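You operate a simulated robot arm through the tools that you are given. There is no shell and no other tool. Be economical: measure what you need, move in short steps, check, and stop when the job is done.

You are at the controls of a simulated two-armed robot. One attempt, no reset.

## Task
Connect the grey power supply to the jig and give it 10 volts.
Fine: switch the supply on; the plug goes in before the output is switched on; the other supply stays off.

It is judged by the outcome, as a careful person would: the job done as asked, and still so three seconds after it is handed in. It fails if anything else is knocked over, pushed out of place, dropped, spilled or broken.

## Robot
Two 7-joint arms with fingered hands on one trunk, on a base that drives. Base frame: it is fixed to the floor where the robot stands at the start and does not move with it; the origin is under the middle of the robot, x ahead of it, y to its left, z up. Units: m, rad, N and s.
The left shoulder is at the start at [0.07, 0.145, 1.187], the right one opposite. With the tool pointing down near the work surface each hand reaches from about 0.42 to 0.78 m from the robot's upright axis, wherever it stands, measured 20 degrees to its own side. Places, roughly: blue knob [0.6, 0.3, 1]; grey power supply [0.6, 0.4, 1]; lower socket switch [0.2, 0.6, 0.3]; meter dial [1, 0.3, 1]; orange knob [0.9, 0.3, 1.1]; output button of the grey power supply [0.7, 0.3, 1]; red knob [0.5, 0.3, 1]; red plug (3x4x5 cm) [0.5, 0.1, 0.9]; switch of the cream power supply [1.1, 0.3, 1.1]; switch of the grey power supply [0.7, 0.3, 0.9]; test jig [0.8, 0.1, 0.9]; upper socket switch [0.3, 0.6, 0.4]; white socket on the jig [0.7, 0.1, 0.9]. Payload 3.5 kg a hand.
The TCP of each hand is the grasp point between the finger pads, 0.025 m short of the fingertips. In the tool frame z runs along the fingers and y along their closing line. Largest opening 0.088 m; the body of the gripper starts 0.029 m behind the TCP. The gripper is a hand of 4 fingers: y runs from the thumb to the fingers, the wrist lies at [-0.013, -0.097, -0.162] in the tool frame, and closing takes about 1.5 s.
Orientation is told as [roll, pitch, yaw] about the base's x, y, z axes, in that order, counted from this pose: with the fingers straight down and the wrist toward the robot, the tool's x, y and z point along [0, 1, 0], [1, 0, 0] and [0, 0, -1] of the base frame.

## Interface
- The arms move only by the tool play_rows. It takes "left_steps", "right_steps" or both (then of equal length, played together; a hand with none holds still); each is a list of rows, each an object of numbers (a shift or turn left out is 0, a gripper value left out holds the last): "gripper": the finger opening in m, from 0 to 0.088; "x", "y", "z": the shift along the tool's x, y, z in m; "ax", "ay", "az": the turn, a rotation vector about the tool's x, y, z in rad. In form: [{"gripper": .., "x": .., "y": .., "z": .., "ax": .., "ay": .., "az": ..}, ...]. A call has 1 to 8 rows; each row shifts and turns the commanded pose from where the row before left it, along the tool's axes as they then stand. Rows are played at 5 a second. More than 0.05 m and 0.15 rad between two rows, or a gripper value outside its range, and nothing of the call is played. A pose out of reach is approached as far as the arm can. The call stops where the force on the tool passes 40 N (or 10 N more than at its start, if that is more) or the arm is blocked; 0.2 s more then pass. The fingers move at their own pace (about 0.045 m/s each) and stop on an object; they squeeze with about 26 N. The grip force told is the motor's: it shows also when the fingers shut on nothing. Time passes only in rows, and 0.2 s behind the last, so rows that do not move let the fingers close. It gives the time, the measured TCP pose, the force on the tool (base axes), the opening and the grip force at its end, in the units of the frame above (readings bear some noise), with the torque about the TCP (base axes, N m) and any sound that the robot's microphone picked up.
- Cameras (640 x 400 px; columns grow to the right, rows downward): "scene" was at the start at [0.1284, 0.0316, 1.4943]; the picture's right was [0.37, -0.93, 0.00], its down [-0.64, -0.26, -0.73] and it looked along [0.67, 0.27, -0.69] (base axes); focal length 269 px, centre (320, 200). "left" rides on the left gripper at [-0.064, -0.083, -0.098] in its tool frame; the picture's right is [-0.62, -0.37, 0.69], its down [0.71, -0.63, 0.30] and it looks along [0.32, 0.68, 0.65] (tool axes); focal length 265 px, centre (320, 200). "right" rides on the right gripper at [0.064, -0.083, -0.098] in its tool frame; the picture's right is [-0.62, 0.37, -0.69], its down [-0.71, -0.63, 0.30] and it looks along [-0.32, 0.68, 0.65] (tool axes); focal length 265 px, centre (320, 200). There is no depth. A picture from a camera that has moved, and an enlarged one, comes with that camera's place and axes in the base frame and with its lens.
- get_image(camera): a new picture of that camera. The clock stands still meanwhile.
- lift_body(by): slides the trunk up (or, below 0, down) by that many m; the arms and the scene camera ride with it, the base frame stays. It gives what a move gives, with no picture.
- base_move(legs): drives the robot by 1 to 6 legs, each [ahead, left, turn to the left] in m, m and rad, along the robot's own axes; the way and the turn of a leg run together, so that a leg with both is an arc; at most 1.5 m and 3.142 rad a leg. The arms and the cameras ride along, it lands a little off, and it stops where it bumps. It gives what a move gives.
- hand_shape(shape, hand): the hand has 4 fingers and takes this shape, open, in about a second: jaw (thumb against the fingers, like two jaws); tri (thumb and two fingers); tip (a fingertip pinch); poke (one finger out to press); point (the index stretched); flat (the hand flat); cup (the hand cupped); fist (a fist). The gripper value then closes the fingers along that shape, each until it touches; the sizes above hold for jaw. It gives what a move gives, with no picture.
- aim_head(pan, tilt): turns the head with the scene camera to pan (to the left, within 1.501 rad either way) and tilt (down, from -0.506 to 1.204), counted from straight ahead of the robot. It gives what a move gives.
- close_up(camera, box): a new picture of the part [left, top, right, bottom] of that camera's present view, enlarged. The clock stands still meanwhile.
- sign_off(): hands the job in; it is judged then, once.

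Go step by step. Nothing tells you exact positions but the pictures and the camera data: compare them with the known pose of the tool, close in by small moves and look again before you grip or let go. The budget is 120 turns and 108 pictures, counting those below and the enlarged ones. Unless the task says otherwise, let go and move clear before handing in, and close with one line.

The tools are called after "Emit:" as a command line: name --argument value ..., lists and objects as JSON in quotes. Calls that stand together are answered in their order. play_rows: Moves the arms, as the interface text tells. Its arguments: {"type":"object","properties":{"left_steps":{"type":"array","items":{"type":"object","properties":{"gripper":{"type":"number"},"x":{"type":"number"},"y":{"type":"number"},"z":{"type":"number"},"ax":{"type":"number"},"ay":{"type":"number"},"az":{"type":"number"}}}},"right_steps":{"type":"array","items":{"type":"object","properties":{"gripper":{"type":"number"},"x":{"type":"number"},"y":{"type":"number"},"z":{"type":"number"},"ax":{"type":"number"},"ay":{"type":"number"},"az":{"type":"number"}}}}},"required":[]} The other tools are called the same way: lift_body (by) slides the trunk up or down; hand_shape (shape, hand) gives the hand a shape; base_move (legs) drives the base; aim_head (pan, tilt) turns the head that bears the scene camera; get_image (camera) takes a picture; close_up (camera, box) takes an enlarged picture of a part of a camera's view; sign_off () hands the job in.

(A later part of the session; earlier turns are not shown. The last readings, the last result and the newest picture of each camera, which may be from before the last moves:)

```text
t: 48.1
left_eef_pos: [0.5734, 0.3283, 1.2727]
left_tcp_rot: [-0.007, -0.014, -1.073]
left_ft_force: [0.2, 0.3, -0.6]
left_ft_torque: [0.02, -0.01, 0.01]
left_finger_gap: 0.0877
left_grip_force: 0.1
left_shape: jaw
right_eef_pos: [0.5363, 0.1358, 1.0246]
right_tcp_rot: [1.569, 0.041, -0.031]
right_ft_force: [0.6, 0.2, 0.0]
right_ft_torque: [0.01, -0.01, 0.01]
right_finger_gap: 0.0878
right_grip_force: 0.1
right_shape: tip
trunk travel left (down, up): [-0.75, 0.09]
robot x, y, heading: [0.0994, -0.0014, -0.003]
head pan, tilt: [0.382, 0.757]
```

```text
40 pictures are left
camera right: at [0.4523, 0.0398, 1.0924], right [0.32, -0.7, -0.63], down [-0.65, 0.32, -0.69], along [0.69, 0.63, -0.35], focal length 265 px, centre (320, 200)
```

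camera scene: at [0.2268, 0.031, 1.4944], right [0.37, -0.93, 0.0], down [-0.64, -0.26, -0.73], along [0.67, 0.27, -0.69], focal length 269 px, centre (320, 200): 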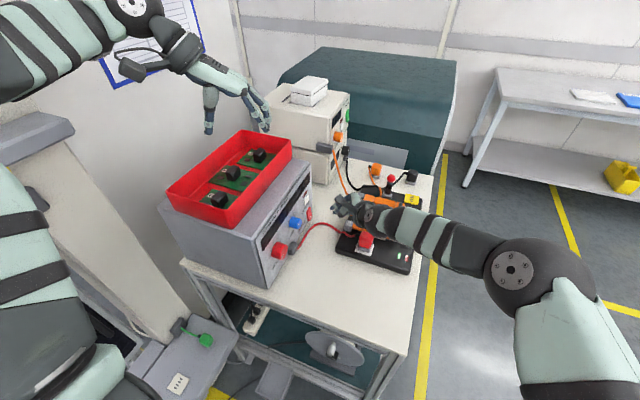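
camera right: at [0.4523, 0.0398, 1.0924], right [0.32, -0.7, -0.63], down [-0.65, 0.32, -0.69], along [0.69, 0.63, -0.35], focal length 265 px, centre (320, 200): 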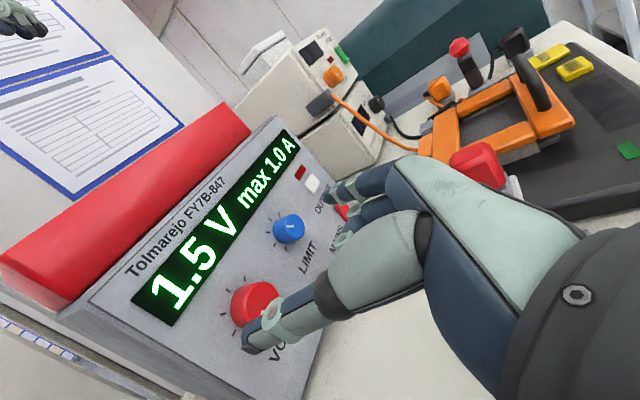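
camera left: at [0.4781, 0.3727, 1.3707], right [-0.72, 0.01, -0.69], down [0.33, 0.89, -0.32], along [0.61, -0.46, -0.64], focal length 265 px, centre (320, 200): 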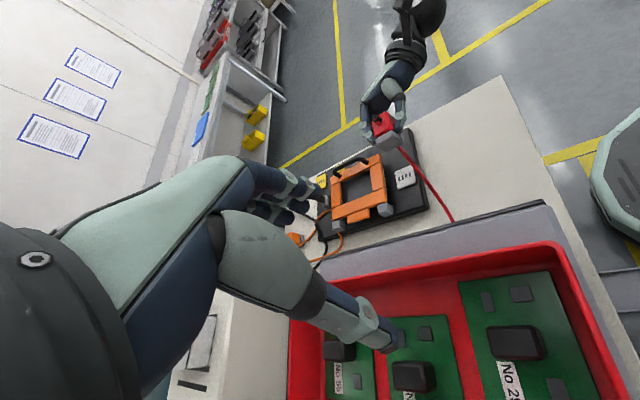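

Emit:
close_up --camera "right" --box '[200, 240, 400, 390]'

Emit:
close_up --camera "scene" --box '[255, 205, 335, 275]'

```text
2.67 times, centred on (300, 315) of right
camera zoom: at [0.4523, 0.0398, 1.0924], right [0.32, -0.7, -0.63], down [-0.65, 0.32, -0.69], along [0.69, 0.63, -0.35], focal length 708 px, centre (373, -107)
```

zoom: 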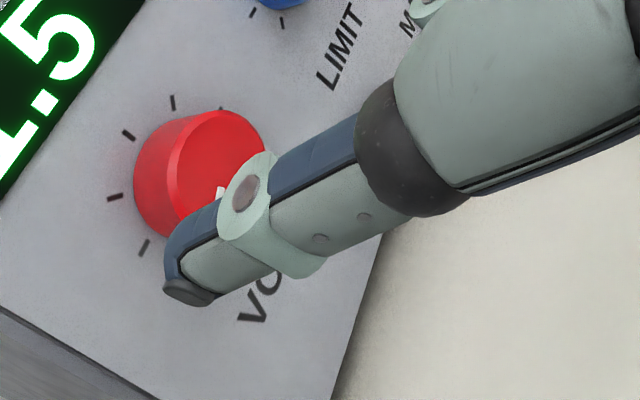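

```text
5.71 times, centred on (295, 240) of scene
camera zoom: at [0.2271, 0.0316, 1.4943], right [0.37, -0.93, 0.0], down [-0.64, -0.26, -0.73], along [0.67, 0.27, -0.69], focal length 1538 px, centre (463, -29)
```

zoom: 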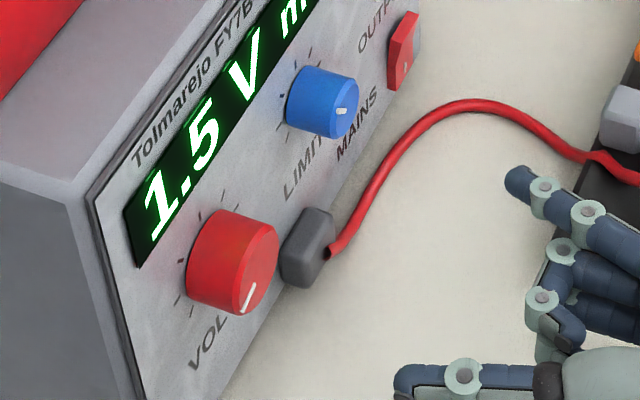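

The red knob's face centre is near (0.5355, 0.245, 0.980), about 4 cm across, and well clear of the cable connector. I'll line up in front of it, pre-turned counter-clockwise.

Emit:
play_rows --right_steps '[{"az": -0.04, "ax": 0.03, "gripper": 0.065}, {"x": -0.022}, {"x": -0.022}, {"az": -0.13}, {"az": -0.13}, {"az": -0.13}, {"z": 0.03}, {}]'

Emit:
get_image --camera "right"

Emit:
close_up --camera "scene" --box '[255, 205, 355, 295]'

```text
t: 50.1
left_eef_pos: [0.5691, 0.3079, 1.2795]
left_tcp_rot: [0.005, -0.016, -1.086]
left_ft_force: [0.1, 1.2, 0.5]
left_ft_torque: [-0.07, -0.02, 0.03]
left_finger_gap: 0.0875
left_grip_force: 0.0
left_shape: jaw
right_eef_pos: [0.5401, 0.1324, 0.9755]
right_tcp_rot: [1.544, -0.405, -0.033]
right_ft_force: [-0.1, 0.5, 0.5]
right_ft_torque: [0.0, -0.03, 0.02]
right_finger_gap: 0.0651
right_grip_force: 0.1
right_shape: tip
trunk travel left (down, up): [-0.75, 0.09]
robot x, y, heading: [0.0989, -0.0055, -0.014]
head pan, tilt: [0.382, 0.757]
stopped in row 8 (right hand): the arm was blocked; the commanded pose is now the measured one
```

```text
37 pictures are left
camera right: at [0.4344, 0.0389, 1.0052], right [0.55, -0.73, -0.41], down [-0.28, 0.29, -0.91], along [0.78, 0.62, -0.04], focal length 265 px, centre (320, 200)
```

right: 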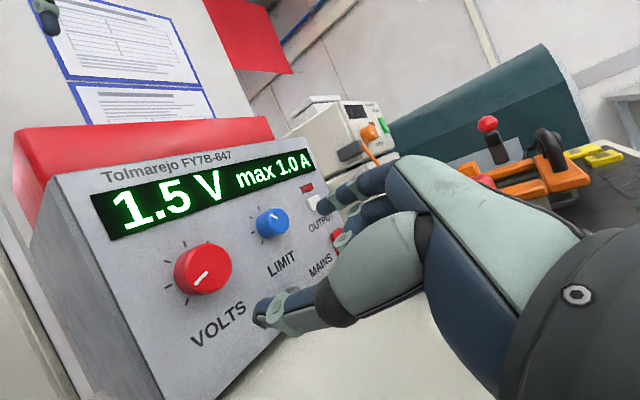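

```text
4.44 times, centred on (305, 250) of scene
camera zoom: at [0.2137, 0.0155, 1.4959], right [0.36, -0.93, 0.0], down [-0.63, -0.24, -0.73], along [0.69, 0.26, -0.68], focal length 1196 px, centre (387, -22)
```

zoom: 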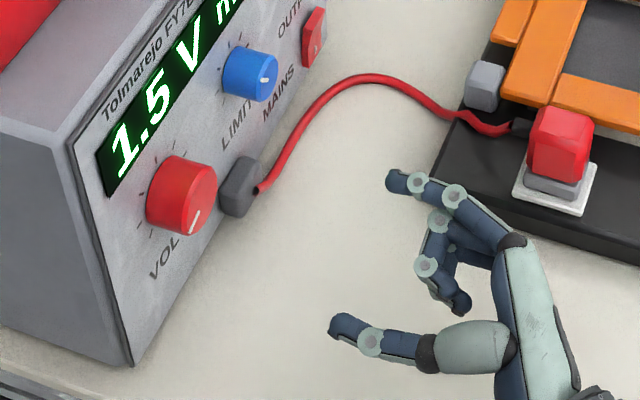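

The arm is cramped against the body here. I'll undo the turn and drive the base back a bit for a better elbow position.

Emit:
play_rows --right_steps '[{"z": -0.02}, {"az": 0.13}, {"az": 0.13}, {"az": 0.13}, {"x": 0.03}, {}]'

Emit:
base_move --legs '[[-0.14, -0.06, 0.0]]'

```text
t: 51.5
left_eef_pos: [0.5797, 0.3192, 1.274]
left_tcp_rot: [-0.006, -0.014, -1.082]
left_ft_force: [0.3, -0.5, -0.3]
left_ft_torque: [0.0, -0.01, -0.02]
left_finger_gap: 0.0876
left_grip_force: 0.1
left_shape: jaw
right_eef_pos: [0.5441, 0.1286, 1.0036]
right_tcp_rot: [1.553, -0.001, -0.028]
right_ft_force: [-0.1, 0.3, -0.1]
right_ft_torque: [0.0, 0.0, 0.02]
right_finger_gap: 0.0653
right_grip_force: 0.1
right_shape: tip
trunk travel left (down, up): [-0.75, 0.09]
robot x, y, heading: [0.0972, 0.0002, -0.013]
head pan, tilt: [0.382, 0.757]
```

```text
t: 52.9
left_eef_pos: [0.4398, 0.2622, 1.272]
left_tcp_rot: [-0.008, -0.015, -1.083]
left_ft_force: [0.1, 0.9, -0.6]
left_ft_torque: [-0.01, 0.01, -0.05]
left_finger_gap: 0.088
left_grip_force: 0.0
left_shape: jaw
right_eef_pos: [0.4042, 0.0713, 1.0026]
right_tcp_rot: [1.551, -0.003, -0.03]
right_ft_force: [-0.5, 0.9, -0.3]
right_ft_torque: [-0.03, 0.0, -0.01]
right_finger_gap: 0.0651
right_grip_force: 0.1
right_shape: tip
trunk travel left (down, up): [-0.75, 0.09]
robot x, y, heading: [-0.0416, -0.0634, -0.012]
head pan, tilt: [0.382, 0.757]
```

Emit:
play_rows --right_steps '[{"y": 0.045}, {"y": 0.045}, {"y": 0.041, "x": -0.02}, {"z": 0.03}, {"z": 0.03}, {"ax": 0.03, "ay": 0.018}, {}]'

Emit:
play_rows --right_steps '[{"az": -0.13}, {"az": -0.13}, {"az": -0.13}, {"z": 0.02}, {}]'

Emit:
get_image --camera "right"

Emit:
get_image --camera "scene"

```text
t: 54.5
left_eef_pos: [0.4382, 0.2617, 1.272]
left_tcp_rot: [-0.007, -0.015, -1.083]
left_ft_force: [0.4, 0.1, -0.5]
left_ft_torque: [0.01, 0.03, 0.0]
left_finger_gap: 0.0879
left_grip_force: 0.1
left_shape: jaw
right_eef_pos: [0.5366, 0.1276, 0.9843]
right_tcp_rot: [1.569, -0.003, 0.001]
right_ft_force: [-0.1, -0.5, -0.5]
right_ft_torque: [0.03, 0.02, 0.0]
right_finger_gap: 0.0652
right_grip_force: 0.2
right_shape: tip
trunk travel left (down, up): [-0.75, 0.09]
robot x, y, heading: [-0.0452, -0.0582, -0.014]
head pan, tilt: [0.382, 0.757]
```

```text
t: 55.7
left_eef_pos: [0.4378, 0.2606, 1.2734]
left_tcp_rot: [-0.008, -0.017, -1.081]
left_ft_force: [-0.8, 0.0, -0.3]
left_ft_torque: [-0.01, 0.0, -0.01]
left_finger_gap: 0.0873
left_grip_force: 0.1
left_shape: jaw
right_eef_pos: [0.5376, 0.1476, 0.9841]
right_tcp_rot: [1.571, -0.394, 0.0]
right_ft_force: [-0.2, 0.2, -0.6]
right_ft_torque: [-0.01, 0.0, -0.02]
right_finger_gap: 0.0653
right_grip_force: 0.0
right_shape: tip
trunk travel left (down, up): [-0.75, 0.09]
robot x, y, heading: [-0.0405, -0.0644, -0.011]
head pan, tilt: [0.382, 0.757]
```

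```text
35 pictures are left
camera right: at [0.4352, 0.0482, 1.012], right [0.58, -0.69, -0.43], down [-0.31, 0.3, -0.9], along [0.75, 0.65, -0.04], focal length 265 px, centre (320, 200)
```

right: 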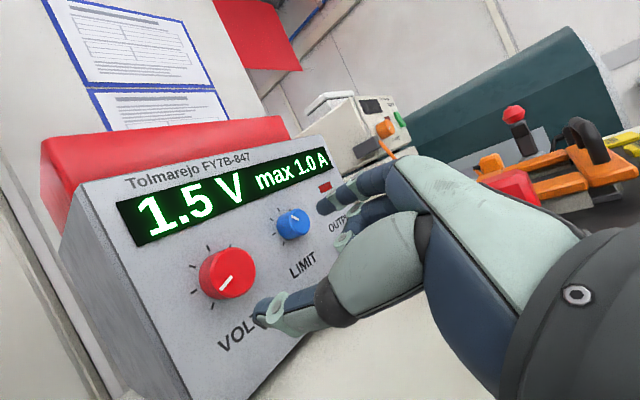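

```text
34 pictures are left
camera scene: at [0.0876, -0.0316, 1.4943], right [0.36, -0.93, 0.0], down [-0.64, -0.25, -0.73], along [0.68, 0.26, -0.69], focal length 269 px, centre (320, 200)
```

scene: 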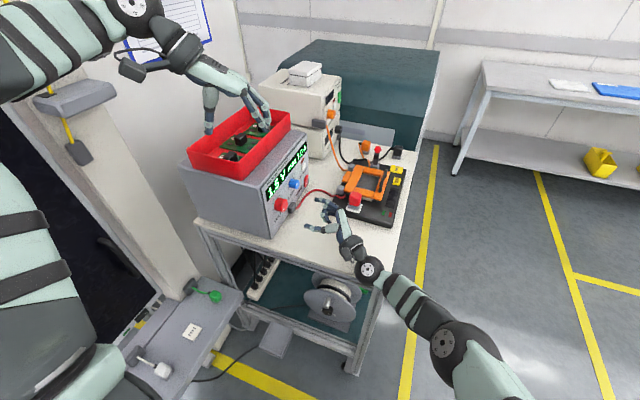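

Now it moves freely, and the knob face centre is confirmed at (0.535, 0.245, 0.98). I'll advance over the knob.

Emit:
play_rows --right_steps '[{"y": -0.004, "x": -0.0025, "z": 0.03}, {"z": 0.03}, {"z": 0.012}, {}]'

Emit:
close_up --camera "right" --box '[180, 150, 400, 350]'

Emit:
close_up --camera "scene" --box '[250, 170, 350, 250]'

```text
t: 56.7
left_eef_pos: [0.437, 0.2623, 1.2726]
left_tcp_rot: [-0.006, -0.016, -1.084]
left_ft_force: [0.4, -0.8, 0.4]
left_ft_torque: [0.0, 0.02, -0.02]
left_finger_gap: 0.0876
left_grip_force: 0.0
left_shape: jaw
right_eef_pos: [0.5369, 0.1807, 0.9704]
right_tcp_rot: [1.516, -0.37, -0.005]
right_ft_force: [-0.4, 0.0, 0.5]
right_ft_torque: [0.01, 0.01, 0.0]
right_finger_gap: 0.0652
right_grip_force: 0.1
right_shape: tip
right hand out of reach, approached as far as the arm can: row 2, 3
trunk travel left (down, up): [-0.75, 0.09]
robot x, y, heading: [-0.0416, -0.0587, -0.012]
head pan, tilt: [0.382, 0.757]
```

```text
2.00 times, centred on (290, 250) of right
camera zoom: at [0.4342, 0.0858, 1.0067], right [0.55, -0.73, -0.41], down [-0.32, 0.27, -0.91], along [0.77, 0.63, -0.09], focal length 531 px, centre (380, 100)
```

zoom: 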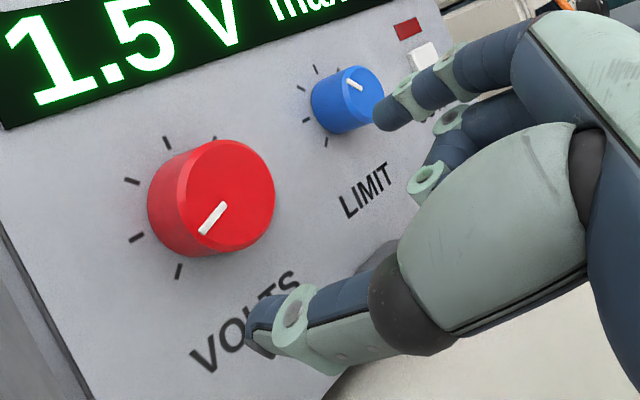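

```text
5.00 times, centred on (300, 210) of scene
camera zoom: at [0.087, -0.0303, 1.4943], right [0.36, -0.93, 0.0], down [-0.64, -0.25, -0.73], along [0.68, 0.26, -0.69], focal length 1346 px, centre (420, 150)
```

zoom: 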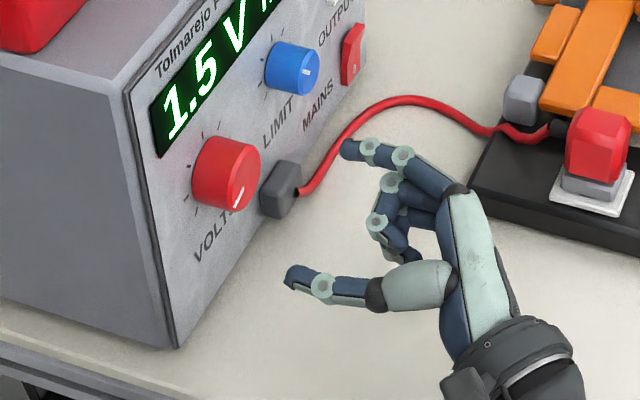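

Fully horizontal fingers at this depth are out of reach. I'll use the tilted-down pose that worked for the switch instead, gripping the knob's left and right sides and turning about its axis.

Emit:
play_rows --right_steps '[{"z": -0.03}, {"z": -0.02, "az": 0.1}, {"az": 0.14}, {"az": 0.13}, {"ay": -0.14, "x": 0.02}, {"ay": -0.14, "x": 0.02}, {"ay": -0.14}, {"ay": -0.14}]'

Emit:
play_rows --right_steps '[{"ay": -0.13}, {"ay": -0.13}, {}]'

```text
t: 58.5
left_eef_pos: [0.4373, 0.2633, 1.2733]
left_tcp_rot: [-0.007, -0.016, -1.081]
left_ft_force: [0.0, 1.3, 0.0]
left_ft_torque: [0.02, 0.0, 0.01]
left_finger_gap: 0.0877
left_grip_force: 0.1
left_shape: jaw
right_eef_pos: [0.5318, 0.141, 1.0201]
right_tcp_rot: [1.007, -0.024, -0.001]
right_ft_force: [-0.7, 0.3, -0.1]
right_ft_torque: [0.02, -0.01, -0.01]
right_finger_gap: 0.0653
right_grip_force: 0.1
right_shape: tip
trunk travel left (down, up): [-0.75, 0.09]
robot x, y, heading: [-0.0427, -0.0646, -0.015]
head pan, tilt: [0.382, 0.757]
```

```text
t: 59.3
left_eef_pos: [0.4368, 0.2602, 1.2723]
left_tcp_rot: [-0.008, -0.015, -1.082]
left_ft_force: [-0.4, 0.0, 0.0]
left_ft_torque: [0.07, 0.02, -0.02]
left_finger_gap: 0.0877
left_grip_force: 0.1
left_shape: jaw
right_eef_pos: [0.5342, 0.1384, 1.0191]
right_tcp_rot: [0.747, -0.021, -0.002]
right_ft_force: [0.8, 0.2, -0.8]
right_ft_torque: [0.0, -0.05, 0.01]
right_finger_gap: 0.0651
right_grip_force: 0.0
right_shape: tip
trunk travel left (down, up): [-0.75, 0.09]
robot x, y, heading: [-0.0416, -0.0622, -0.014]
head pan, tilt: [0.382, 0.757]
```

Emit:
play_rows --right_steps '[{"x": 0.018, "z": 0.022}, {"x": 0.018, "z": 0.022}, {"x": 0.012, "z": 0.015}, {}]'

Emit:
get_image --camera "right"

Emit:
close_up --camera "scene" --box '[250, 165, 330, 245]'

```text
t: 60.3
left_eef_pos: [0.438, 0.2615, 1.273]
left_tcp_rot: [-0.007, -0.016, -1.083]
left_ft_force: [0.3, -0.3, 0.3]
left_ft_torque: [0.01, 0.03, 0.02]
left_finger_gap: 0.0877
left_grip_force: 0.0
left_shape: jaw
right_eef_pos: [0.5341, 0.2143, 1.0092]
right_tcp_rot: [0.752, -0.023, 0.0]
right_ft_force: [0.1, 0.3, -0.2]
right_ft_torque: [0.04, 0.02, 0.02]
right_finger_gap: 0.0653
right_grip_force: 0.2
right_shape: tip
trunk travel left (down, up): [-0.75, 0.09]
robot x, y, heading: [-0.0412, -0.0625, -0.012]
head pan, tilt: [0.382, 0.757]
```

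```text
31 pictures are left
camera right: at [0.4482, 0.1948, 1.1236], right [0.37, -0.93, 0.09], down [-0.61, -0.32, -0.72], along [0.7, 0.21, -0.68], focal length 265 px, centre (320, 200)
```

right: 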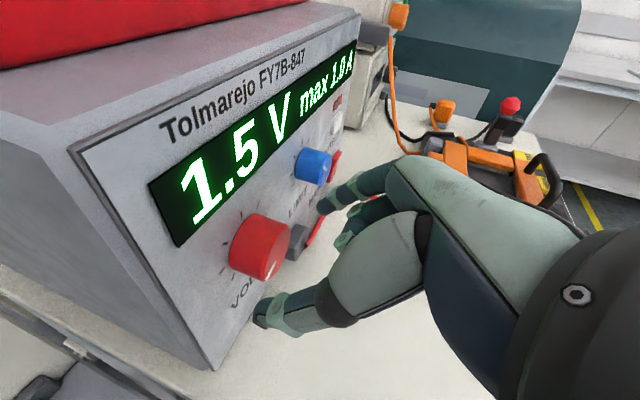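

```text
5.00 times, centred on (290, 205) of scene
camera zoom: at [0.0873, -0.0312, 1.4943], right [0.36, -0.93, 0.0], down [-0.64, -0.25, -0.73], along [0.68, 0.26, -0.69], focal length 1346 px, centre (470, 175)
```

zoom: 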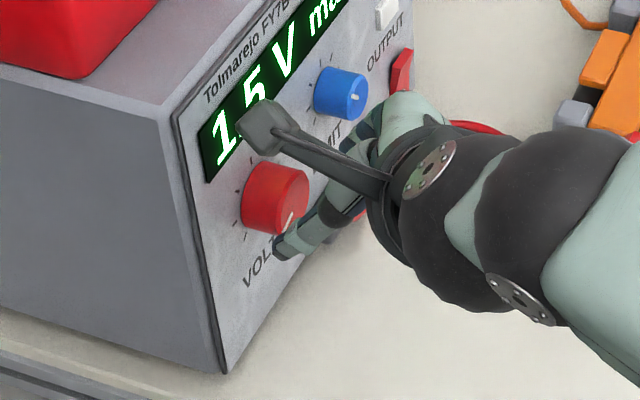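

I'll move in so the fingers straddle the knob, and pre-turn counter-clockwise with the fingers open.

Emit:
play_rows --right_steps '[{"ax": -0.107, "az": -0.099}, {"ax": -0.107, "az": -0.099}, {"ax": -0.107, "az": -0.099}, {}]'

```text
t: 61.3
left_eef_pos: [0.4375, 0.2617, 1.2726]
left_tcp_rot: [-0.007, -0.015, -1.082]
left_ft_force: [0.1, -0.4, -1.1]
left_ft_torque: [0.0, 0.0, -0.04]
left_finger_gap: 0.0877
left_grip_force: 0.0
left_shape: jaw
right_eef_pos: [0.5337, 0.2157, 1.0094]
right_tcp_rot: [0.75, -0.462, -0.002]
right_ft_force: [0.5, 0.0, -0.9]
right_ft_torque: [0.04, -0.02, -0.02]
right_finger_gap: 0.065
right_grip_force: 0.1
right_shape: tip
trunk travel left (down, up): [-0.75, 0.09]
robot x, y, heading: [-0.0403, -0.0615, -0.011]
head pan, tilt: [0.382, 0.757]
```

Emit:
play_rows --right_steps '[{"y": -0.006}, {"x": 0.005, "y": -0.006, "z": 0.015}, {"x": 0.005, "z": 0.012}, {"z": 0.0065}, {}]'

Emit:
close_up --camera "right" --box '[180, 120, 400, 320]'

Emit:
close_up --camera "scene" --box '[250, 165, 330, 245]'

```text
t: 62.5
left_eef_pos: [0.4377, 0.2604, 1.273]
left_tcp_rot: [-0.008, -0.015, -1.082]
left_ft_force: [0.4, 0.8, -0.7]
left_ft_torque: [-0.02, -0.02, 0.0]
left_finger_gap: 0.0875
left_grip_force: 0.0
left_shape: jaw
right_eef_pos: [0.5315, 0.2455, 0.9875]
right_tcp_rot: [0.751, -0.46, -0.002]
right_ft_force: [0.6, 0.6, 0.1]
right_ft_torque: [-0.01, -0.01, 0.01]
right_finger_gap: 0.0654
right_grip_force: 0.1
right_shape: tip
trunk travel left (down, up): [-0.75, 0.09]
robot x, y, heading: [-0.042, -0.0618, -0.008]
head pan, tilt: [0.382, 0.757]
```

```text
2.00 times, centred on (290, 220) of right
camera zoom: at [0.4051, 0.2261, 1.0548], right [0.29, -0.93, 0.24], down [-0.25, -0.31, -0.92], along [0.92, 0.21, -0.32], focal length 531 px, centre (380, 160)
```

zoom: 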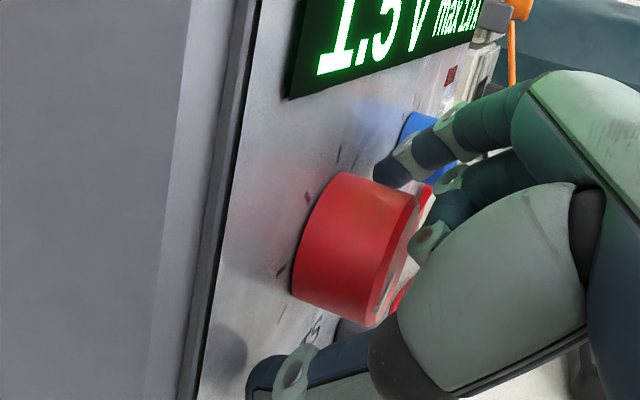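

```text
5.00 times, centred on (290, 205) of scene
camera zoom: at [0.0875, -0.0312, 1.4943], right [0.36, -0.93, 0.0], down [-0.64, -0.25, -0.73], along [0.68, 0.26, -0.69], focal length 1346 px, centre (470, 175)
```

zoom: 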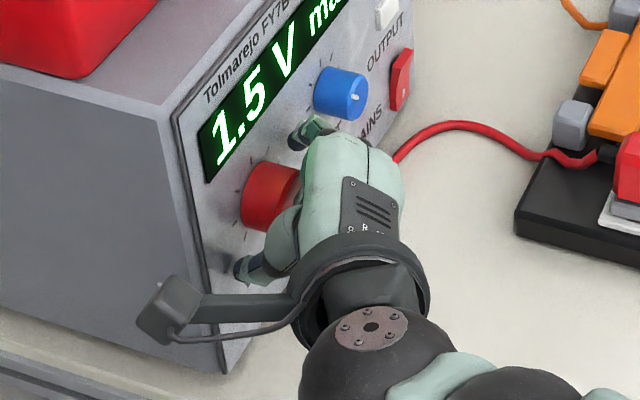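

The knob is between thumb and index. I'll close on it.

Emit:
play_rows --right_steps '[{"gripper": 0.05}, {"gripper": 0.04}, {"gripper": 0.03}, {"gripper": 0.025}, {}, {}]'

Emit:
close_up --camera "right" --box '[180, 90, 400, 310]'

```text
t: 63.9
left_eef_pos: [0.4382, 0.2616, 1.2721]
left_tcp_rot: [-0.009, -0.015, -1.081]
left_ft_force: [0.2, -0.5, 0.4]
left_ft_torque: [0.03, 0.01, -0.01]
left_finger_gap: 0.0877
left_grip_force: 0.0
left_shape: jaw
right_eef_pos: [0.5312, 0.2468, 0.9862]
right_tcp_rot: [0.749, -0.459, -0.002]
right_ft_force: [1.6, 1.1, -5.1]
right_ft_torque: [-0.05, 0.0, -0.01]
right_finger_gap: 0.0281
right_grip_force: 25.7
right_shape: tip
trunk travel left (down, up): [-0.75, 0.09]
robot x, y, heading: [-0.039, -0.06, -0.016]
head pan, tilt: [0.382, 0.757]
```

```text
1.82 times, centred on (290, 200) of right
camera zoom: at [0.4059, 0.2266, 1.054], right [0.29, -0.93, 0.24], down [-0.25, -0.32, -0.92], along [0.92, 0.21, -0.32], focal length 483 px, centre (374, 200)
```

zoom: 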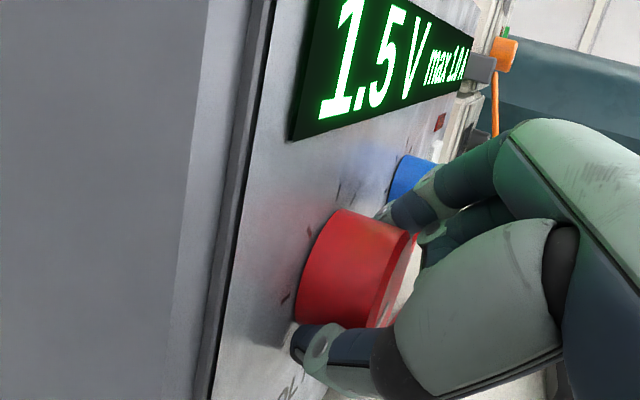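

Gripped. I'll turn clockwise by 0.28 rad and read the display.

Emit:
play_rows --right_steps '[{"ax": 0.1025, "az": 0.0955, "y": 0.0013}, {"ax": 0.1025, "az": 0.0955, "y": 0.0013}, {}]'

Emit:
get_image --camera "right"

```text
t: 64.7
left_eef_pos: [0.4399, 0.2653, 1.271]
left_tcp_rot: [-0.011, -0.018, -1.082]
left_ft_force: [0.6, 0.0, 0.8]
left_ft_torque: [0.01, 0.01, -0.01]
left_finger_gap: 0.0878
left_grip_force: 0.1
left_shape: jaw
right_eef_pos: [0.5343, 0.2362, 0.9732]
right_tcp_rot: [0.746, -0.174, 0.003]
right_ft_force: [1.4, 15.4, -10.3]
right_ft_torque: [-0.05, 0.02, 0.05]
right_finger_gap: 0.024
right_grip_force: 25.9
right_shape: tip
right hand out of reach, approached as far as the arm can: row 2
trunk travel left (down, up): [-0.75, 0.09]
robot x, y, heading: [-0.0409, -0.0592, -0.012]
head pan, tilt: [0.382, 0.757]
```

```text
26 pictures are left
camera right: at [0.4325, 0.2165, 1.073], right [0.35, -0.92, 0.15], down [-0.5, -0.32, -0.81], along [0.79, 0.21, -0.57], focal length 265 px, centre (320, 200)
```

right: 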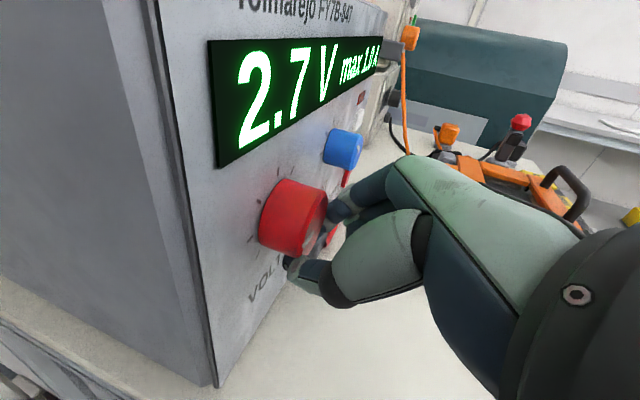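

It turned to 2.7 V (about 4.2 V/rad) but the arm ran short of reach. I'll release, back off, and shift the base left for more reach.

Emit:
play_rows --right_steps '[{"gripper": 0.065}, {}, {}, {"x": -0.02, "z": -0.02}, {"x": -0.02, "z": -0.02}, {"z": -0.02}, {}]'

Emit:
base_move --legs '[[0.02, 0.075, 0.012]]'

```text
t: 66.3
left_eef_pos: [0.4378, 0.2608, 1.2729]
left_tcp_rot: [-0.01, -0.017, -1.08]
left_ft_force: [-1.2, -0.6, 0.8]
left_ft_torque: [-0.01, 0.01, 0.01]
left_finger_gap: 0.0876
left_grip_force: 0.1
left_shape: jaw
right_eef_pos: [0.5314, 0.1624, 0.9923]
right_tcp_rot: [0.752, -0.179, -0.001]
right_ft_force: [0.4, -0.9, 0.0]
right_ft_torque: [-0.01, 0.02, 0.03]
right_finger_gap: 0.0649
right_grip_force: 0.0
right_shape: tip
trunk travel left (down, up): [-0.75, 0.09]
robot x, y, heading: [-0.0415, -0.063, -0.012]
head pan, tilt: [0.382, 0.757]
```

```text
t: 67.3
left_eef_pos: [0.454, 0.3404, 1.2724]
left_tcp_rot: [-0.007, -0.015, -1.07]
left_ft_force: [-0.5, -1.0, -0.3]
left_ft_torque: [-0.01, -0.03, -0.03]
left_finger_gap: 0.0876
left_grip_force: 0.0
left_shape: jaw
right_eef_pos: [0.5487, 0.2438, 0.9931]
right_tcp_rot: [0.753, -0.18, 0.01]
right_ft_force: [-1.2, 0.3, -0.3]
right_ft_torque: [-0.01, 0.03, 0.02]
right_finger_gap: 0.0651
right_grip_force: 0.0
right_shape: tip
trunk travel left (down, up): [-0.75, 0.09]
robot x, y, heading: [-0.0223, 0.0128, -0.005]
head pan, tilt: [0.382, 0.757]
```

The hand rode in around the knob without touching. I'll centre it and pre-turn counter-clockwise while open.

Emit:
play_rows --right_steps '[{"y": -0.016, "x": 0.002, "z": 0.0036}, {"ax": -0.107, "az": -0.0995, "y": -0.0014}, {"ax": -0.107, "az": -0.0995, "y": -0.0014}, {"ax": -0.107, "az": -0.0995, "y": -0.0014}, {"ax": -0.107, "az": -0.0995, "y": -0.0014}, {}]'

Emit:
get_image --camera "right"

```text
t: 68.7
left_eef_pos: [0.4546, 0.3396, 1.2726]
left_tcp_rot: [-0.007, -0.017, -1.071]
left_ft_force: [0.6, 0.7, -0.5]
left_ft_torque: [0.02, -0.01, 0.01]
left_finger_gap: 0.0876
left_grip_force: 0.1
left_shape: jaw
right_eef_pos: [0.5276, 0.2467, 0.9874]
right_tcp_rot: [0.756, -0.768, 0.007]
right_ft_force: [0.1, 1.0, -0.7]
right_ft_torque: [-0.01, -0.03, 0.02]
right_finger_gap: 0.0645
right_grip_force: 0.1
right_shape: tip
trunk travel left (down, up): [-0.75, 0.09]
robot x, y, heading: [-0.023, 0.0109, -0.002]
head pan, tilt: [0.382, 0.757]
```

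```text
25 pictures are left
camera right: at [0.3884, 0.2257, 1.0133], right [0.22, -0.92, 0.31], down [0.04, -0.31, -0.95], along [0.98, 0.22, -0.03], focal length 265 px, centre (320, 200)
```

right: 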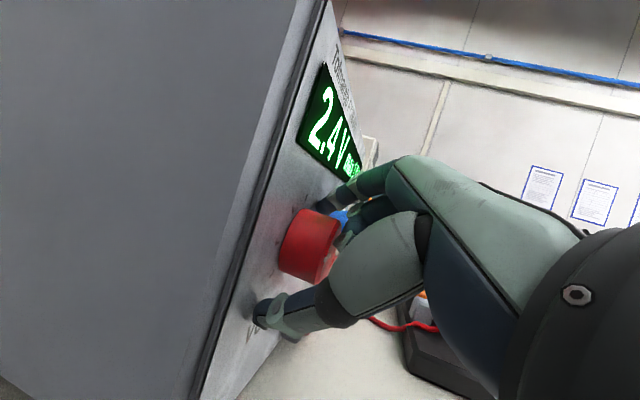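

Emit:
play_rows --right_steps '[{"gripper": 0.05}, {"gripper": 0.04}, {"gripper": 0.03}, {"gripper": 0.025}, {}, {}]'

Emit:
play_rows --right_steps '[{"ax": 0.1025, "az": 0.0955, "y": 0.0013}, {"ax": 0.1025, "az": 0.0955, "y": 0.0013}, {"ax": 0.1025, "az": 0.0955, "y": 0.0013}, {"ax": 0.1025, "az": 0.0955, "y": 0.0013}, {}]'

Emit:
get_image --camera "right"

```text
t: 70.1
left_eef_pos: [0.455, 0.3417, 1.2718]
left_tcp_rot: [-0.008, -0.015, -1.073]
left_ft_force: [0.1, -0.9, 0.1]
left_ft_torque: [0.0, 0.0, -0.01]
left_finger_gap: 0.0878
left_grip_force: 0.1
left_shape: jaw
right_eef_pos: [0.5284, 0.2473, 0.9844]
right_tcp_rot: [0.75, -0.764, 0.009]
right_ft_force: [1.6, -1.6, -6.9]
right_ft_torque: [-0.04, 0.04, -0.09]
right_finger_gap: 0.0265
right_grip_force: 26.2
right_shape: tip
trunk travel left (down, up): [-0.75, 0.09]
robot x, y, heading: [-0.0191, 0.0123, -0.001]
head pan, tilt: [0.382, 0.757]
```

```text
t: 71.3
left_eef_pos: [0.4554, 0.341, 1.2728]
left_tcp_rot: [-0.007, -0.017, -1.073]
left_ft_force: [0.3, 0.0, -0.7]
left_ft_torque: [0.0, 0.01, -0.01]
left_finger_gap: 0.0882
left_grip_force: 0.1
left_shape: jaw
right_eef_pos: [0.5323, 0.2468, 0.9877]
right_tcp_rot: [0.751, -0.202, 0.011]
right_ft_force: [-4.7, -0.6, -8.3]
right_ft_torque: [-0.14, 0.04, -0.11]
right_finger_gap: 0.0262
right_grip_force: 26.5
right_shape: tip
trunk travel left (down, up): [-0.75, 0.09]
robot x, y, heading: [-0.0205, 0.0123, -0.001]
head pan, tilt: [0.382, 0.757]
```

```text
24 pictures are left
camera right: at [0.4278, 0.2266, 1.086], right [0.36, -0.92, 0.16], down [-0.47, -0.32, -0.82], along [0.81, 0.22, -0.55], focal length 265 px, centre (320, 200)
```

right: 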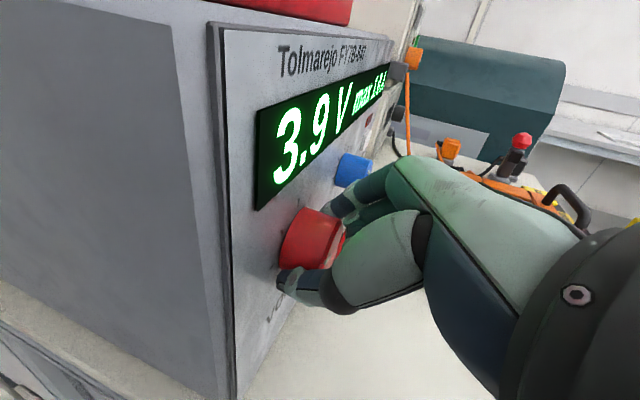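

3.9 V now. I'll continue turning in the same stroke.

Emit:
play_rows --right_steps '[{"ax": 0.1025, "az": 0.0955, "y": 0.0013}, {"ax": 0.1025, "az": 0.0955, "y": 0.0013}, {"ax": 0.1025, "az": 0.0955, "y": 0.0013}, {"ax": 0.1025, "az": 0.0955, "y": 0.0013}, {}]'

Emit:
get_image --camera "right"

```text
t: 72.5
left_eef_pos: [0.4545, 0.3415, 1.273]
left_tcp_rot: [-0.008, -0.016, -1.071]
left_ft_force: [0.3, 0.2, -0.1]
left_ft_torque: [0.01, 0.01, -0.02]
left_finger_gap: 0.0875
left_grip_force: 0.1
left_shape: jaw
right_eef_pos: [0.5361, 0.2479, 0.9888]
right_tcp_rot: [0.749, 0.359, 0.013]
right_ft_force: [-9.3, -2.3, -8.5]
right_ft_torque: [-0.24, 0.03, -0.09]
right_finger_gap: 0.0256
right_grip_force: 25.8
right_shape: tip
trunk travel left (down, up): [-0.75, 0.09]
robot x, y, heading: [-0.0224, 0.0099, 0.001]
head pan, tilt: [0.382, 0.757]
```

```text
23 pictures are left
camera right: at [0.4992, 0.2274, 1.1274], right [0.39, -0.92, -0.05], down [-0.83, -0.33, -0.44], along [0.39, 0.21, -0.89], focal length 265 px, centre (320, 200)
```

right: 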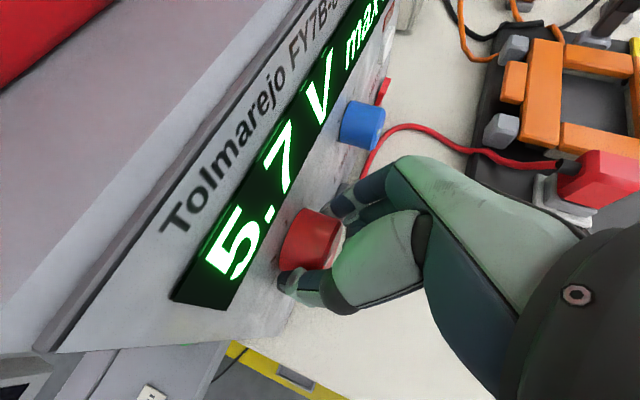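

Emit:
play_rows --right_steps '[{"ax": 0.1025, "az": 0.0955, "z": 0.002}, {"ax": 0.1025, "az": 0.0955, "y": 0.0013}, {"ax": 0.1025, "az": 0.0955, "y": 0.0013}, {"ax": 0.1025, "az": 0.0955, "y": 0.0013}, {}]'

Emit:
get_image --camera "right"

```text
t: 73.7
left_eef_pos: [0.4552, 0.342, 1.2725]
left_tcp_rot: [-0.006, -0.018, -1.072]
left_ft_force: [-0.5, -0.4, -0.6]
left_ft_torque: [0.02, 0.0, -0.02]
left_finger_gap: 0.0878
left_grip_force: 0.1
left_shape: jaw
right_eef_pos: [0.5008, 0.2201, 0.9792]
right_tcp_rot: [0.751, 0.918, 0.011]
right_ft_force: [-0.2, 0.0, 0.4]
right_ft_torque: [-0.02, -0.02, 0.01]
right_finger_gap: 0.0195
right_grip_force: 26.1
right_shape: tip
right hand out of reach, approached as far as the arm can: row 2, 3, 4
trunk travel left (down, up): [-0.75, 0.09]
robot x, y, heading: [-0.0253, 0.0147, -0.003]
head pan, tilt: [0.382, 0.757]
```

```text
22 pictures are left
camera right: at [0.5425, 0.2015, 1.1161], right [0.3, -0.92, -0.24], down [-0.94, -0.32, 0.07], along [-0.14, 0.21, -0.97], focal length 265 px, centre (320, 200)
```

right: 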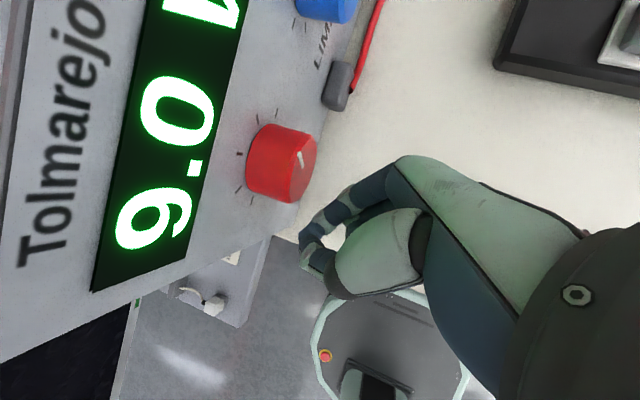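

It slipped off at 6.0 V near the reach limit. I'll back off, open, swing back counter-clockwise, and take another stroke.

Emit:
play_rows --right_steps '[{"x": -0.03, "z": -0.028, "gripper": 0.065}, {"x": -0.015, "z": -0.014}, {"ax": -0.107, "az": -0.0995}, {"ax": -0.107, "az": -0.0995}, {"ax": -0.107, "az": -0.0995}, {"ax": -0.107, "az": -0.0995}, {"ax": -0.107, "az": -0.0995}, {"ax": -0.107, "az": -0.0995}]'

Emit:
play_rows --right_steps '[{"ax": -0.107, "az": -0.0995}, {"ax": -0.107, "az": -0.0995}, {"ax": -0.107, "az": -0.0995}, {"ax": -0.107, "az": -0.0995}, {"ax": -0.107, "az": -0.0995}, {"ax": -0.107, "az": -0.0995}, {}]'

```text
t: 75.5
left_eef_pos: [0.4538, 0.3412, 1.2728]
left_tcp_rot: [-0.007, -0.016, -1.07]
left_ft_force: [0.9, -0.1, 1.1]
left_ft_torque: [0.01, -0.04, -0.02]
left_finger_gap: 0.0878
left_grip_force: 0.1
left_shape: jaw
right_eef_pos: [0.501, 0.1604, 0.9788]
right_tcp_rot: [0.75, 0.037, 0.01]
right_ft_force: [0.1, 0.6, -0.3]
right_ft_torque: [-0.01, 0.02, 0.03]
right_finger_gap: 0.065
right_grip_force: 0.2
right_shape: tip
trunk travel left (down, up): [-0.75, 0.09]
robot x, y, heading: [-0.0203, 0.0149, -0.002]
head pan, tilt: [0.382, 0.757]
```

```text
t: 77.1
left_eef_pos: [0.4545, 0.34, 1.2724]
left_tcp_rot: [-0.006, -0.014, -1.072]
left_ft_force: [-0.1, 0.7, -0.1]
left_ft_torque: [-0.01, 0.01, 0.01]
left_finger_gap: 0.0879
left_grip_force: 0.1
left_shape: jaw
right_eef_pos: [0.5003, 0.1568, 0.9793]
right_tcp_rot: [0.752, -0.84, 0.006]
right_ft_force: [-0.2, -0.4, -0.6]
right_ft_torque: [-0.04, 0.02, 0.0]
right_finger_gap: 0.0649
right_grip_force: 0.1
right_shape: tip
trunk travel left (down, up): [-0.75, 0.09]
robot x, y, heading: [-0.0201, 0.0108, -0.002]
head pan, tilt: [0.382, 0.757]
```

Emit:
play_rows --right_steps '[{"x": -0.0113, "y": 0.0215, "z": 0.0121}, {"x": 0.0224, "z": 0.0209}, {"x": 0.0224, "z": 0.0209}, {"x": 0.0112, "z": 0.0105}, {"x": 0.0112, "z": 0.0105}, {}]'

Emit:
close_up --camera "right" --box '[200, 60, 400, 340]'

```text
t: 78.5
left_eef_pos: [0.4548, 0.3389, 1.2731]
left_tcp_rot: [-0.005, -0.014, -1.075]
left_ft_force: [-0.3, 0.0, 0.2]
left_ft_torque: [-0.01, -0.01, 0.01]
left_finger_gap: 0.0878
left_grip_force: 0.0
left_shape: jaw
right_eef_pos: [0.5277, 0.2483, 0.9836]
right_tcp_rot: [0.754, -0.838, 0.006]
right_ft_force: [0.6, -7.1, -0.1]
right_ft_torque: [0.02, 0.01, -0.11]
right_finger_gap: 0.0649
right_grip_force: 0.0
right_shape: tip
trunk travel left (down, up): [-0.75, 0.09]
robot x, y, heading: [-0.0187, 0.0093, 0.001]
head pan, tilt: [0.382, 0.757]
```

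```text
1.43 times, centred on (300, 200) of right
camera zoom: at [0.3858, 0.2282, 1.0006], right [0.19, -0.93, 0.33], down [0.11, -0.31, -0.94], along [0.98, 0.21, 0.04], focal length 379 px, centre (349, 200)
```

zoom: 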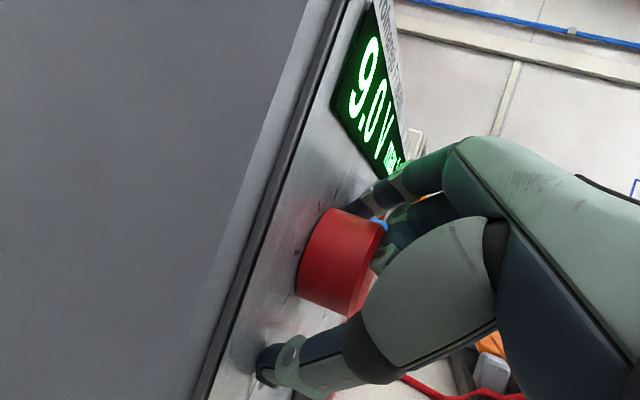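

The display actually reads 9.0 V, so only 1.0 V remains. I'll grip and turn in small amounts.

Emit:
play_rows --right_steps '[{"x": -0.0022, "z": -0.002, "gripper": 0.05}, {"gripper": 0.04}, {"gripper": 0.03}, {"gripper": 0.025}, {}, {}, {"ax": 0.0733, "az": 0.0682, "y": 0.001}, {}]'

Emit:
close_up --camera "right" --box '[200, 0, 400, 280]'

```text
t: 80.3
left_eef_pos: [0.4546, 0.3404, 1.2715]
left_tcp_rot: [-0.006, -0.014, -1.071]
left_ft_force: [1.0, 0.1, -0.6]
left_ft_torque: [-0.01, 0.0, 0.0]
left_finger_gap: 0.0877
left_grip_force: 0.0
left_shape: jaw
right_eef_pos: [0.528, 0.2476, 0.9835]
right_tcp_rot: [0.754, -0.735, 0.009]
right_ft_force: [3.3, -1.3, -4.2]
right_ft_torque: [-0.01, -0.03, -0.15]
right_finger_gap: 0.0286
right_grip_force: 25.9
right_shape: tip
trunk travel left (down, up): [-0.75, 0.09]
robot x, y, heading: [-0.0205, 0.0154, -0.001]
head pan, tilt: [0.382, 0.757]
```

```text
1.43 times, centred on (300, 140) of right
camera zoom: at [0.3891, 0.2266, 1.0145], right [0.23, -0.92, 0.31], down [0.01, -0.31, -0.95], along [0.97, 0.22, -0.06], focal length 379 px, centre (349, 286)
```

zoom: 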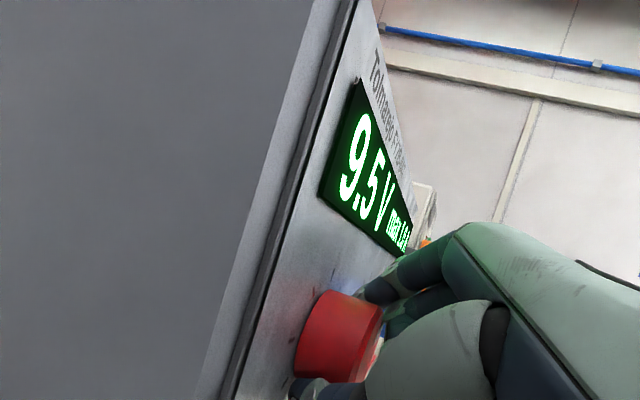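

9.5 V. Another 0.09 rad.

Emit:
play_rows --right_steps '[{"ax": 0.066, "az": 0.0614, "y": 0.0009}, {}, {}]'

Emit:
close_up --camera "right" --box '[280, 20, 360, 200]'

```text
t: 81.1
left_eef_pos: [0.4545, 0.3407, 1.2719]
left_tcp_rot: [-0.008, -0.015, -1.072]
left_ft_force: [0.8, 0.6, -0.8]
left_ft_torque: [-0.02, 0.01, -0.02]
left_finger_gap: 0.0876
left_grip_force: 0.0
left_shape: jaw
right_eef_pos: [0.5296, 0.2471, 0.9841]
right_tcp_rot: [0.751, -0.644, 0.01]
right_ft_force: [1.8, -1.2, -4.2]
right_ft_torque: [-0.05, 0.02, -0.12]
right_finger_gap: 0.0282
right_grip_force: 25.5
right_shape: tip
trunk travel left (down, up): [-0.75, 0.09]
robot x, y, heading: [-0.0219, 0.0158, -0.002]
head pan, tilt: [0.382, 0.757]
```

```text
2.22 times, centred on (320, 110) of right
camera zoom: at [0.3928, 0.2265, 1.0275], right [0.25, -0.92, 0.29], down [-0.07, -0.31, -0.95], along [0.96, 0.22, -0.15], focal length 590 px, centre (320, 400)
```

zoom: 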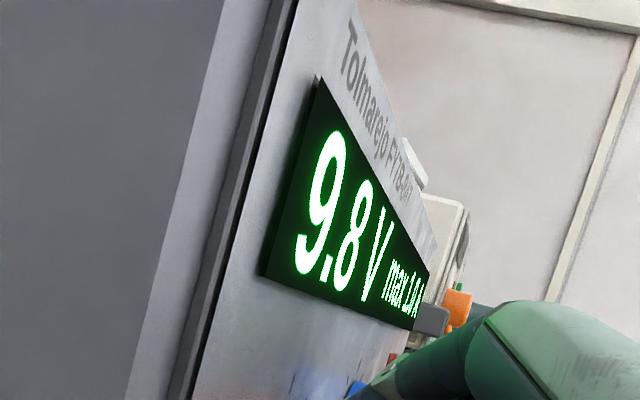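

9.8 V. A further 0.06 rad.

Emit:
play_rows --right_steps '[{"ax": 0.044, "az": 0.041, "y": 0.0006}, {}, {}]'

Emit:
close_up --camera "right" --box '[280, 20, 360, 200]'

```text
t: 81.9
left_eef_pos: [0.4556, 0.3418, 1.2726]
left_tcp_rot: [-0.006, -0.017, -1.072]
left_ft_force: [-0.2, 0.7, 0.0]
left_ft_torque: [-0.04, -0.01, -0.02]
left_finger_gap: 0.0878
left_grip_force: 0.1
left_shape: jaw
right_eef_pos: [0.5296, 0.2472, 0.9852]
right_tcp_rot: [0.752, -0.585, 0.009]
right_ft_force: [-0.4, -2.2, -4.0]
right_ft_torque: [-0.04, 0.01, -0.1]
right_finger_gap: 0.0281
right_grip_force: 26.1
right_shape: tip
trunk travel left (down, up): [-0.75, 0.09]
robot x, y, heading: [-0.0184, 0.0117, -0.002]
head pan, tilt: [0.382, 0.757]
```

```text
2.22 times, centred on (320, 110) of right
camera zoom: at [0.396, 0.2266, 1.0361], right [0.27, -0.92, 0.27], down [-0.13, -0.32, -0.94], along [0.95, 0.22, -0.2], focal length 590 px, centre (320, 400)
```

zoom: 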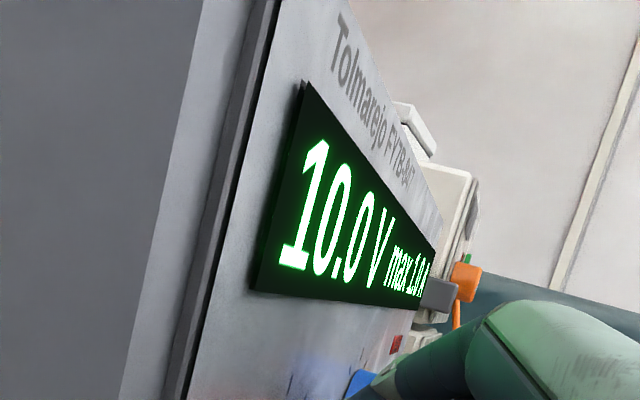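

10.0 V. I'll open and draw straight back from the panel, then check the reading.

Emit:
play_rows --right_steps '[{"gripper": 0.04}, {"gripper": 0.055}, {"gripper": 0.065}, {}, {}, {"x": -0.022, "z": -0.0205}, {"x": -0.03, "z": -0.028}, {"x": -0.02, "z": -0.02}]'

Emit:
close_up --camera "right" --box '[160, 0, 400, 260]'

```text
t: 83.7
left_eef_pos: [0.4553, 0.3406, 1.2733]
left_tcp_rot: [-0.006, -0.016, -1.071]
left_ft_force: [0.4, 1.0, -0.5]
left_ft_torque: [0.01, -0.01, -0.01]
left_finger_gap: 0.0877
left_grip_force: 0.1
left_shape: jaw
right_eef_pos: [0.5295, 0.1484, 0.986]
right_tcp_rot: [0.753, -0.586, 0.008]
right_ft_force: [0.0, -0.5, -0.3]
right_ft_torque: [-0.01, 0.01, -0.05]
right_finger_gap: 0.0646
right_grip_force: 0.1
right_shape: tip
trunk travel left (down, up): [-0.75, 0.09]
robot x, y, heading: [-0.0207, 0.0122, 0.001]
head pan, tilt: [0.382, 0.757]
```

```text
1.54 times, centred on (280, 130) of right
camera zoom: at [0.3963, 0.1264, 1.0368], right [0.27, -0.92, 0.27], down [-0.13, -0.31, -0.94], along [0.95, 0.22, -0.2], focal length 408 px, centre (382, 308)
```

zoom: 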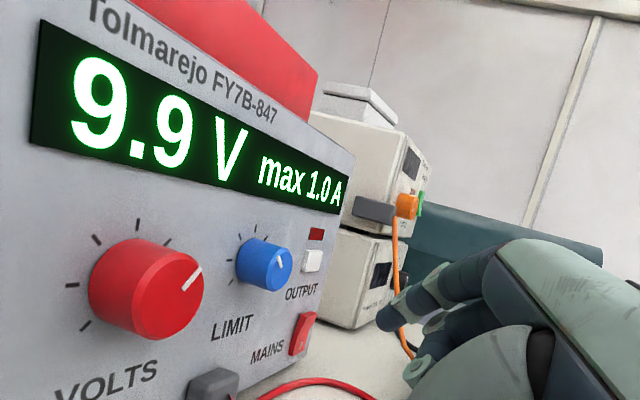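

It relaxed to 9.9 V on release. I'll re-grip and nudge it slightly past, allowing for that.

Emit:
play_rows --right_steps '[{"x": 0.02, "z": 0.02}, {"x": 0.03, "z": 0.028}, {"x": 0.022, "z": 0.0205}, {}, {"gripper": 0.045}, {"gripper": 0.035}, {"gripper": 0.025}, {}]'

Emit:
play_rows --right_steps '[{}, {}, {"ax": 0.022, "az": 0.0205, "y": 0.0003}, {}, {}]'

Emit:
close_up --camera "right" --box '[280, 20, 360, 200]'

```text
t: 85.5
left_eef_pos: [0.4558, 0.341, 1.2729]
left_tcp_rot: [-0.006, -0.016, -1.071]
left_ft_force: [-1.0, 0.4, 0.4]
left_ft_torque: [0.02, 0.04, 0.01]
left_finger_gap: 0.0879
left_grip_force: 0.0
left_shape: jaw
right_eef_pos: [0.5304, 0.2478, 0.9845]
right_tcp_rot: [0.75, -0.585, 0.01]
right_ft_force: [0.9, -1.3, -3.9]
right_ft_torque: [-0.02, 0.01, -0.05]
right_finger_gap: 0.0286
right_grip_force: 26.3
right_shape: tip
trunk travel left (down, up): [-0.75, 0.09]
robot x, y, heading: [-0.0224, 0.0123, -0.004]
head pan, tilt: [0.382, 0.757]
```

```text
t: 86.7
left_eef_pos: [0.455, 0.3409, 1.2731]
left_tcp_rot: [-0.006, -0.016, -1.072]
left_ft_force: [-0.3, 0.6, 0.6]
left_ft_torque: [0.0, 0.0, -0.04]
left_finger_gap: 0.0877
left_grip_force: 0.1
left_shape: jaw
right_eef_pos: [0.5296, 0.2475, 0.9845]
right_tcp_rot: [0.753, -0.555, 0.009]
right_ft_force: [0.0, -3.0, -6.5]
right_ft_torque: [-0.03, 0.01, -0.12]
right_finger_gap: 0.0279
right_grip_force: 26.2
right_shape: tip
trunk travel left (down, up): [-0.75, 0.09]
robot x, y, heading: [-0.0244, 0.015, -0.003]
head pan, tilt: [0.382, 0.757]
```

```text
2.22 times, centred on (320, 110) of right
camera zoom: at [0.3983, 0.2265, 1.0403], right [0.28, -0.92, 0.26], down [-0.16, -0.32, -0.94], along [0.95, 0.22, -0.23], focal length 590 px, centre (320, 400)
```

zoom: 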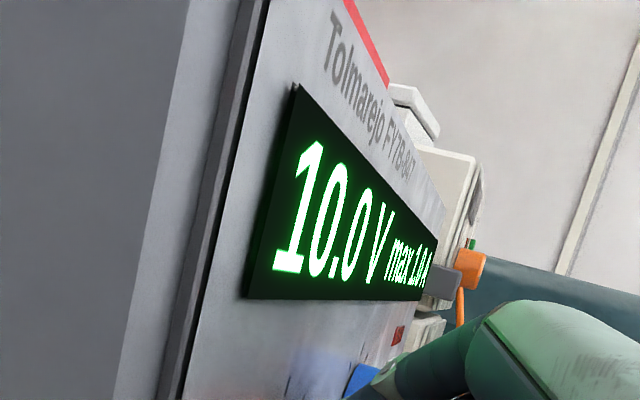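

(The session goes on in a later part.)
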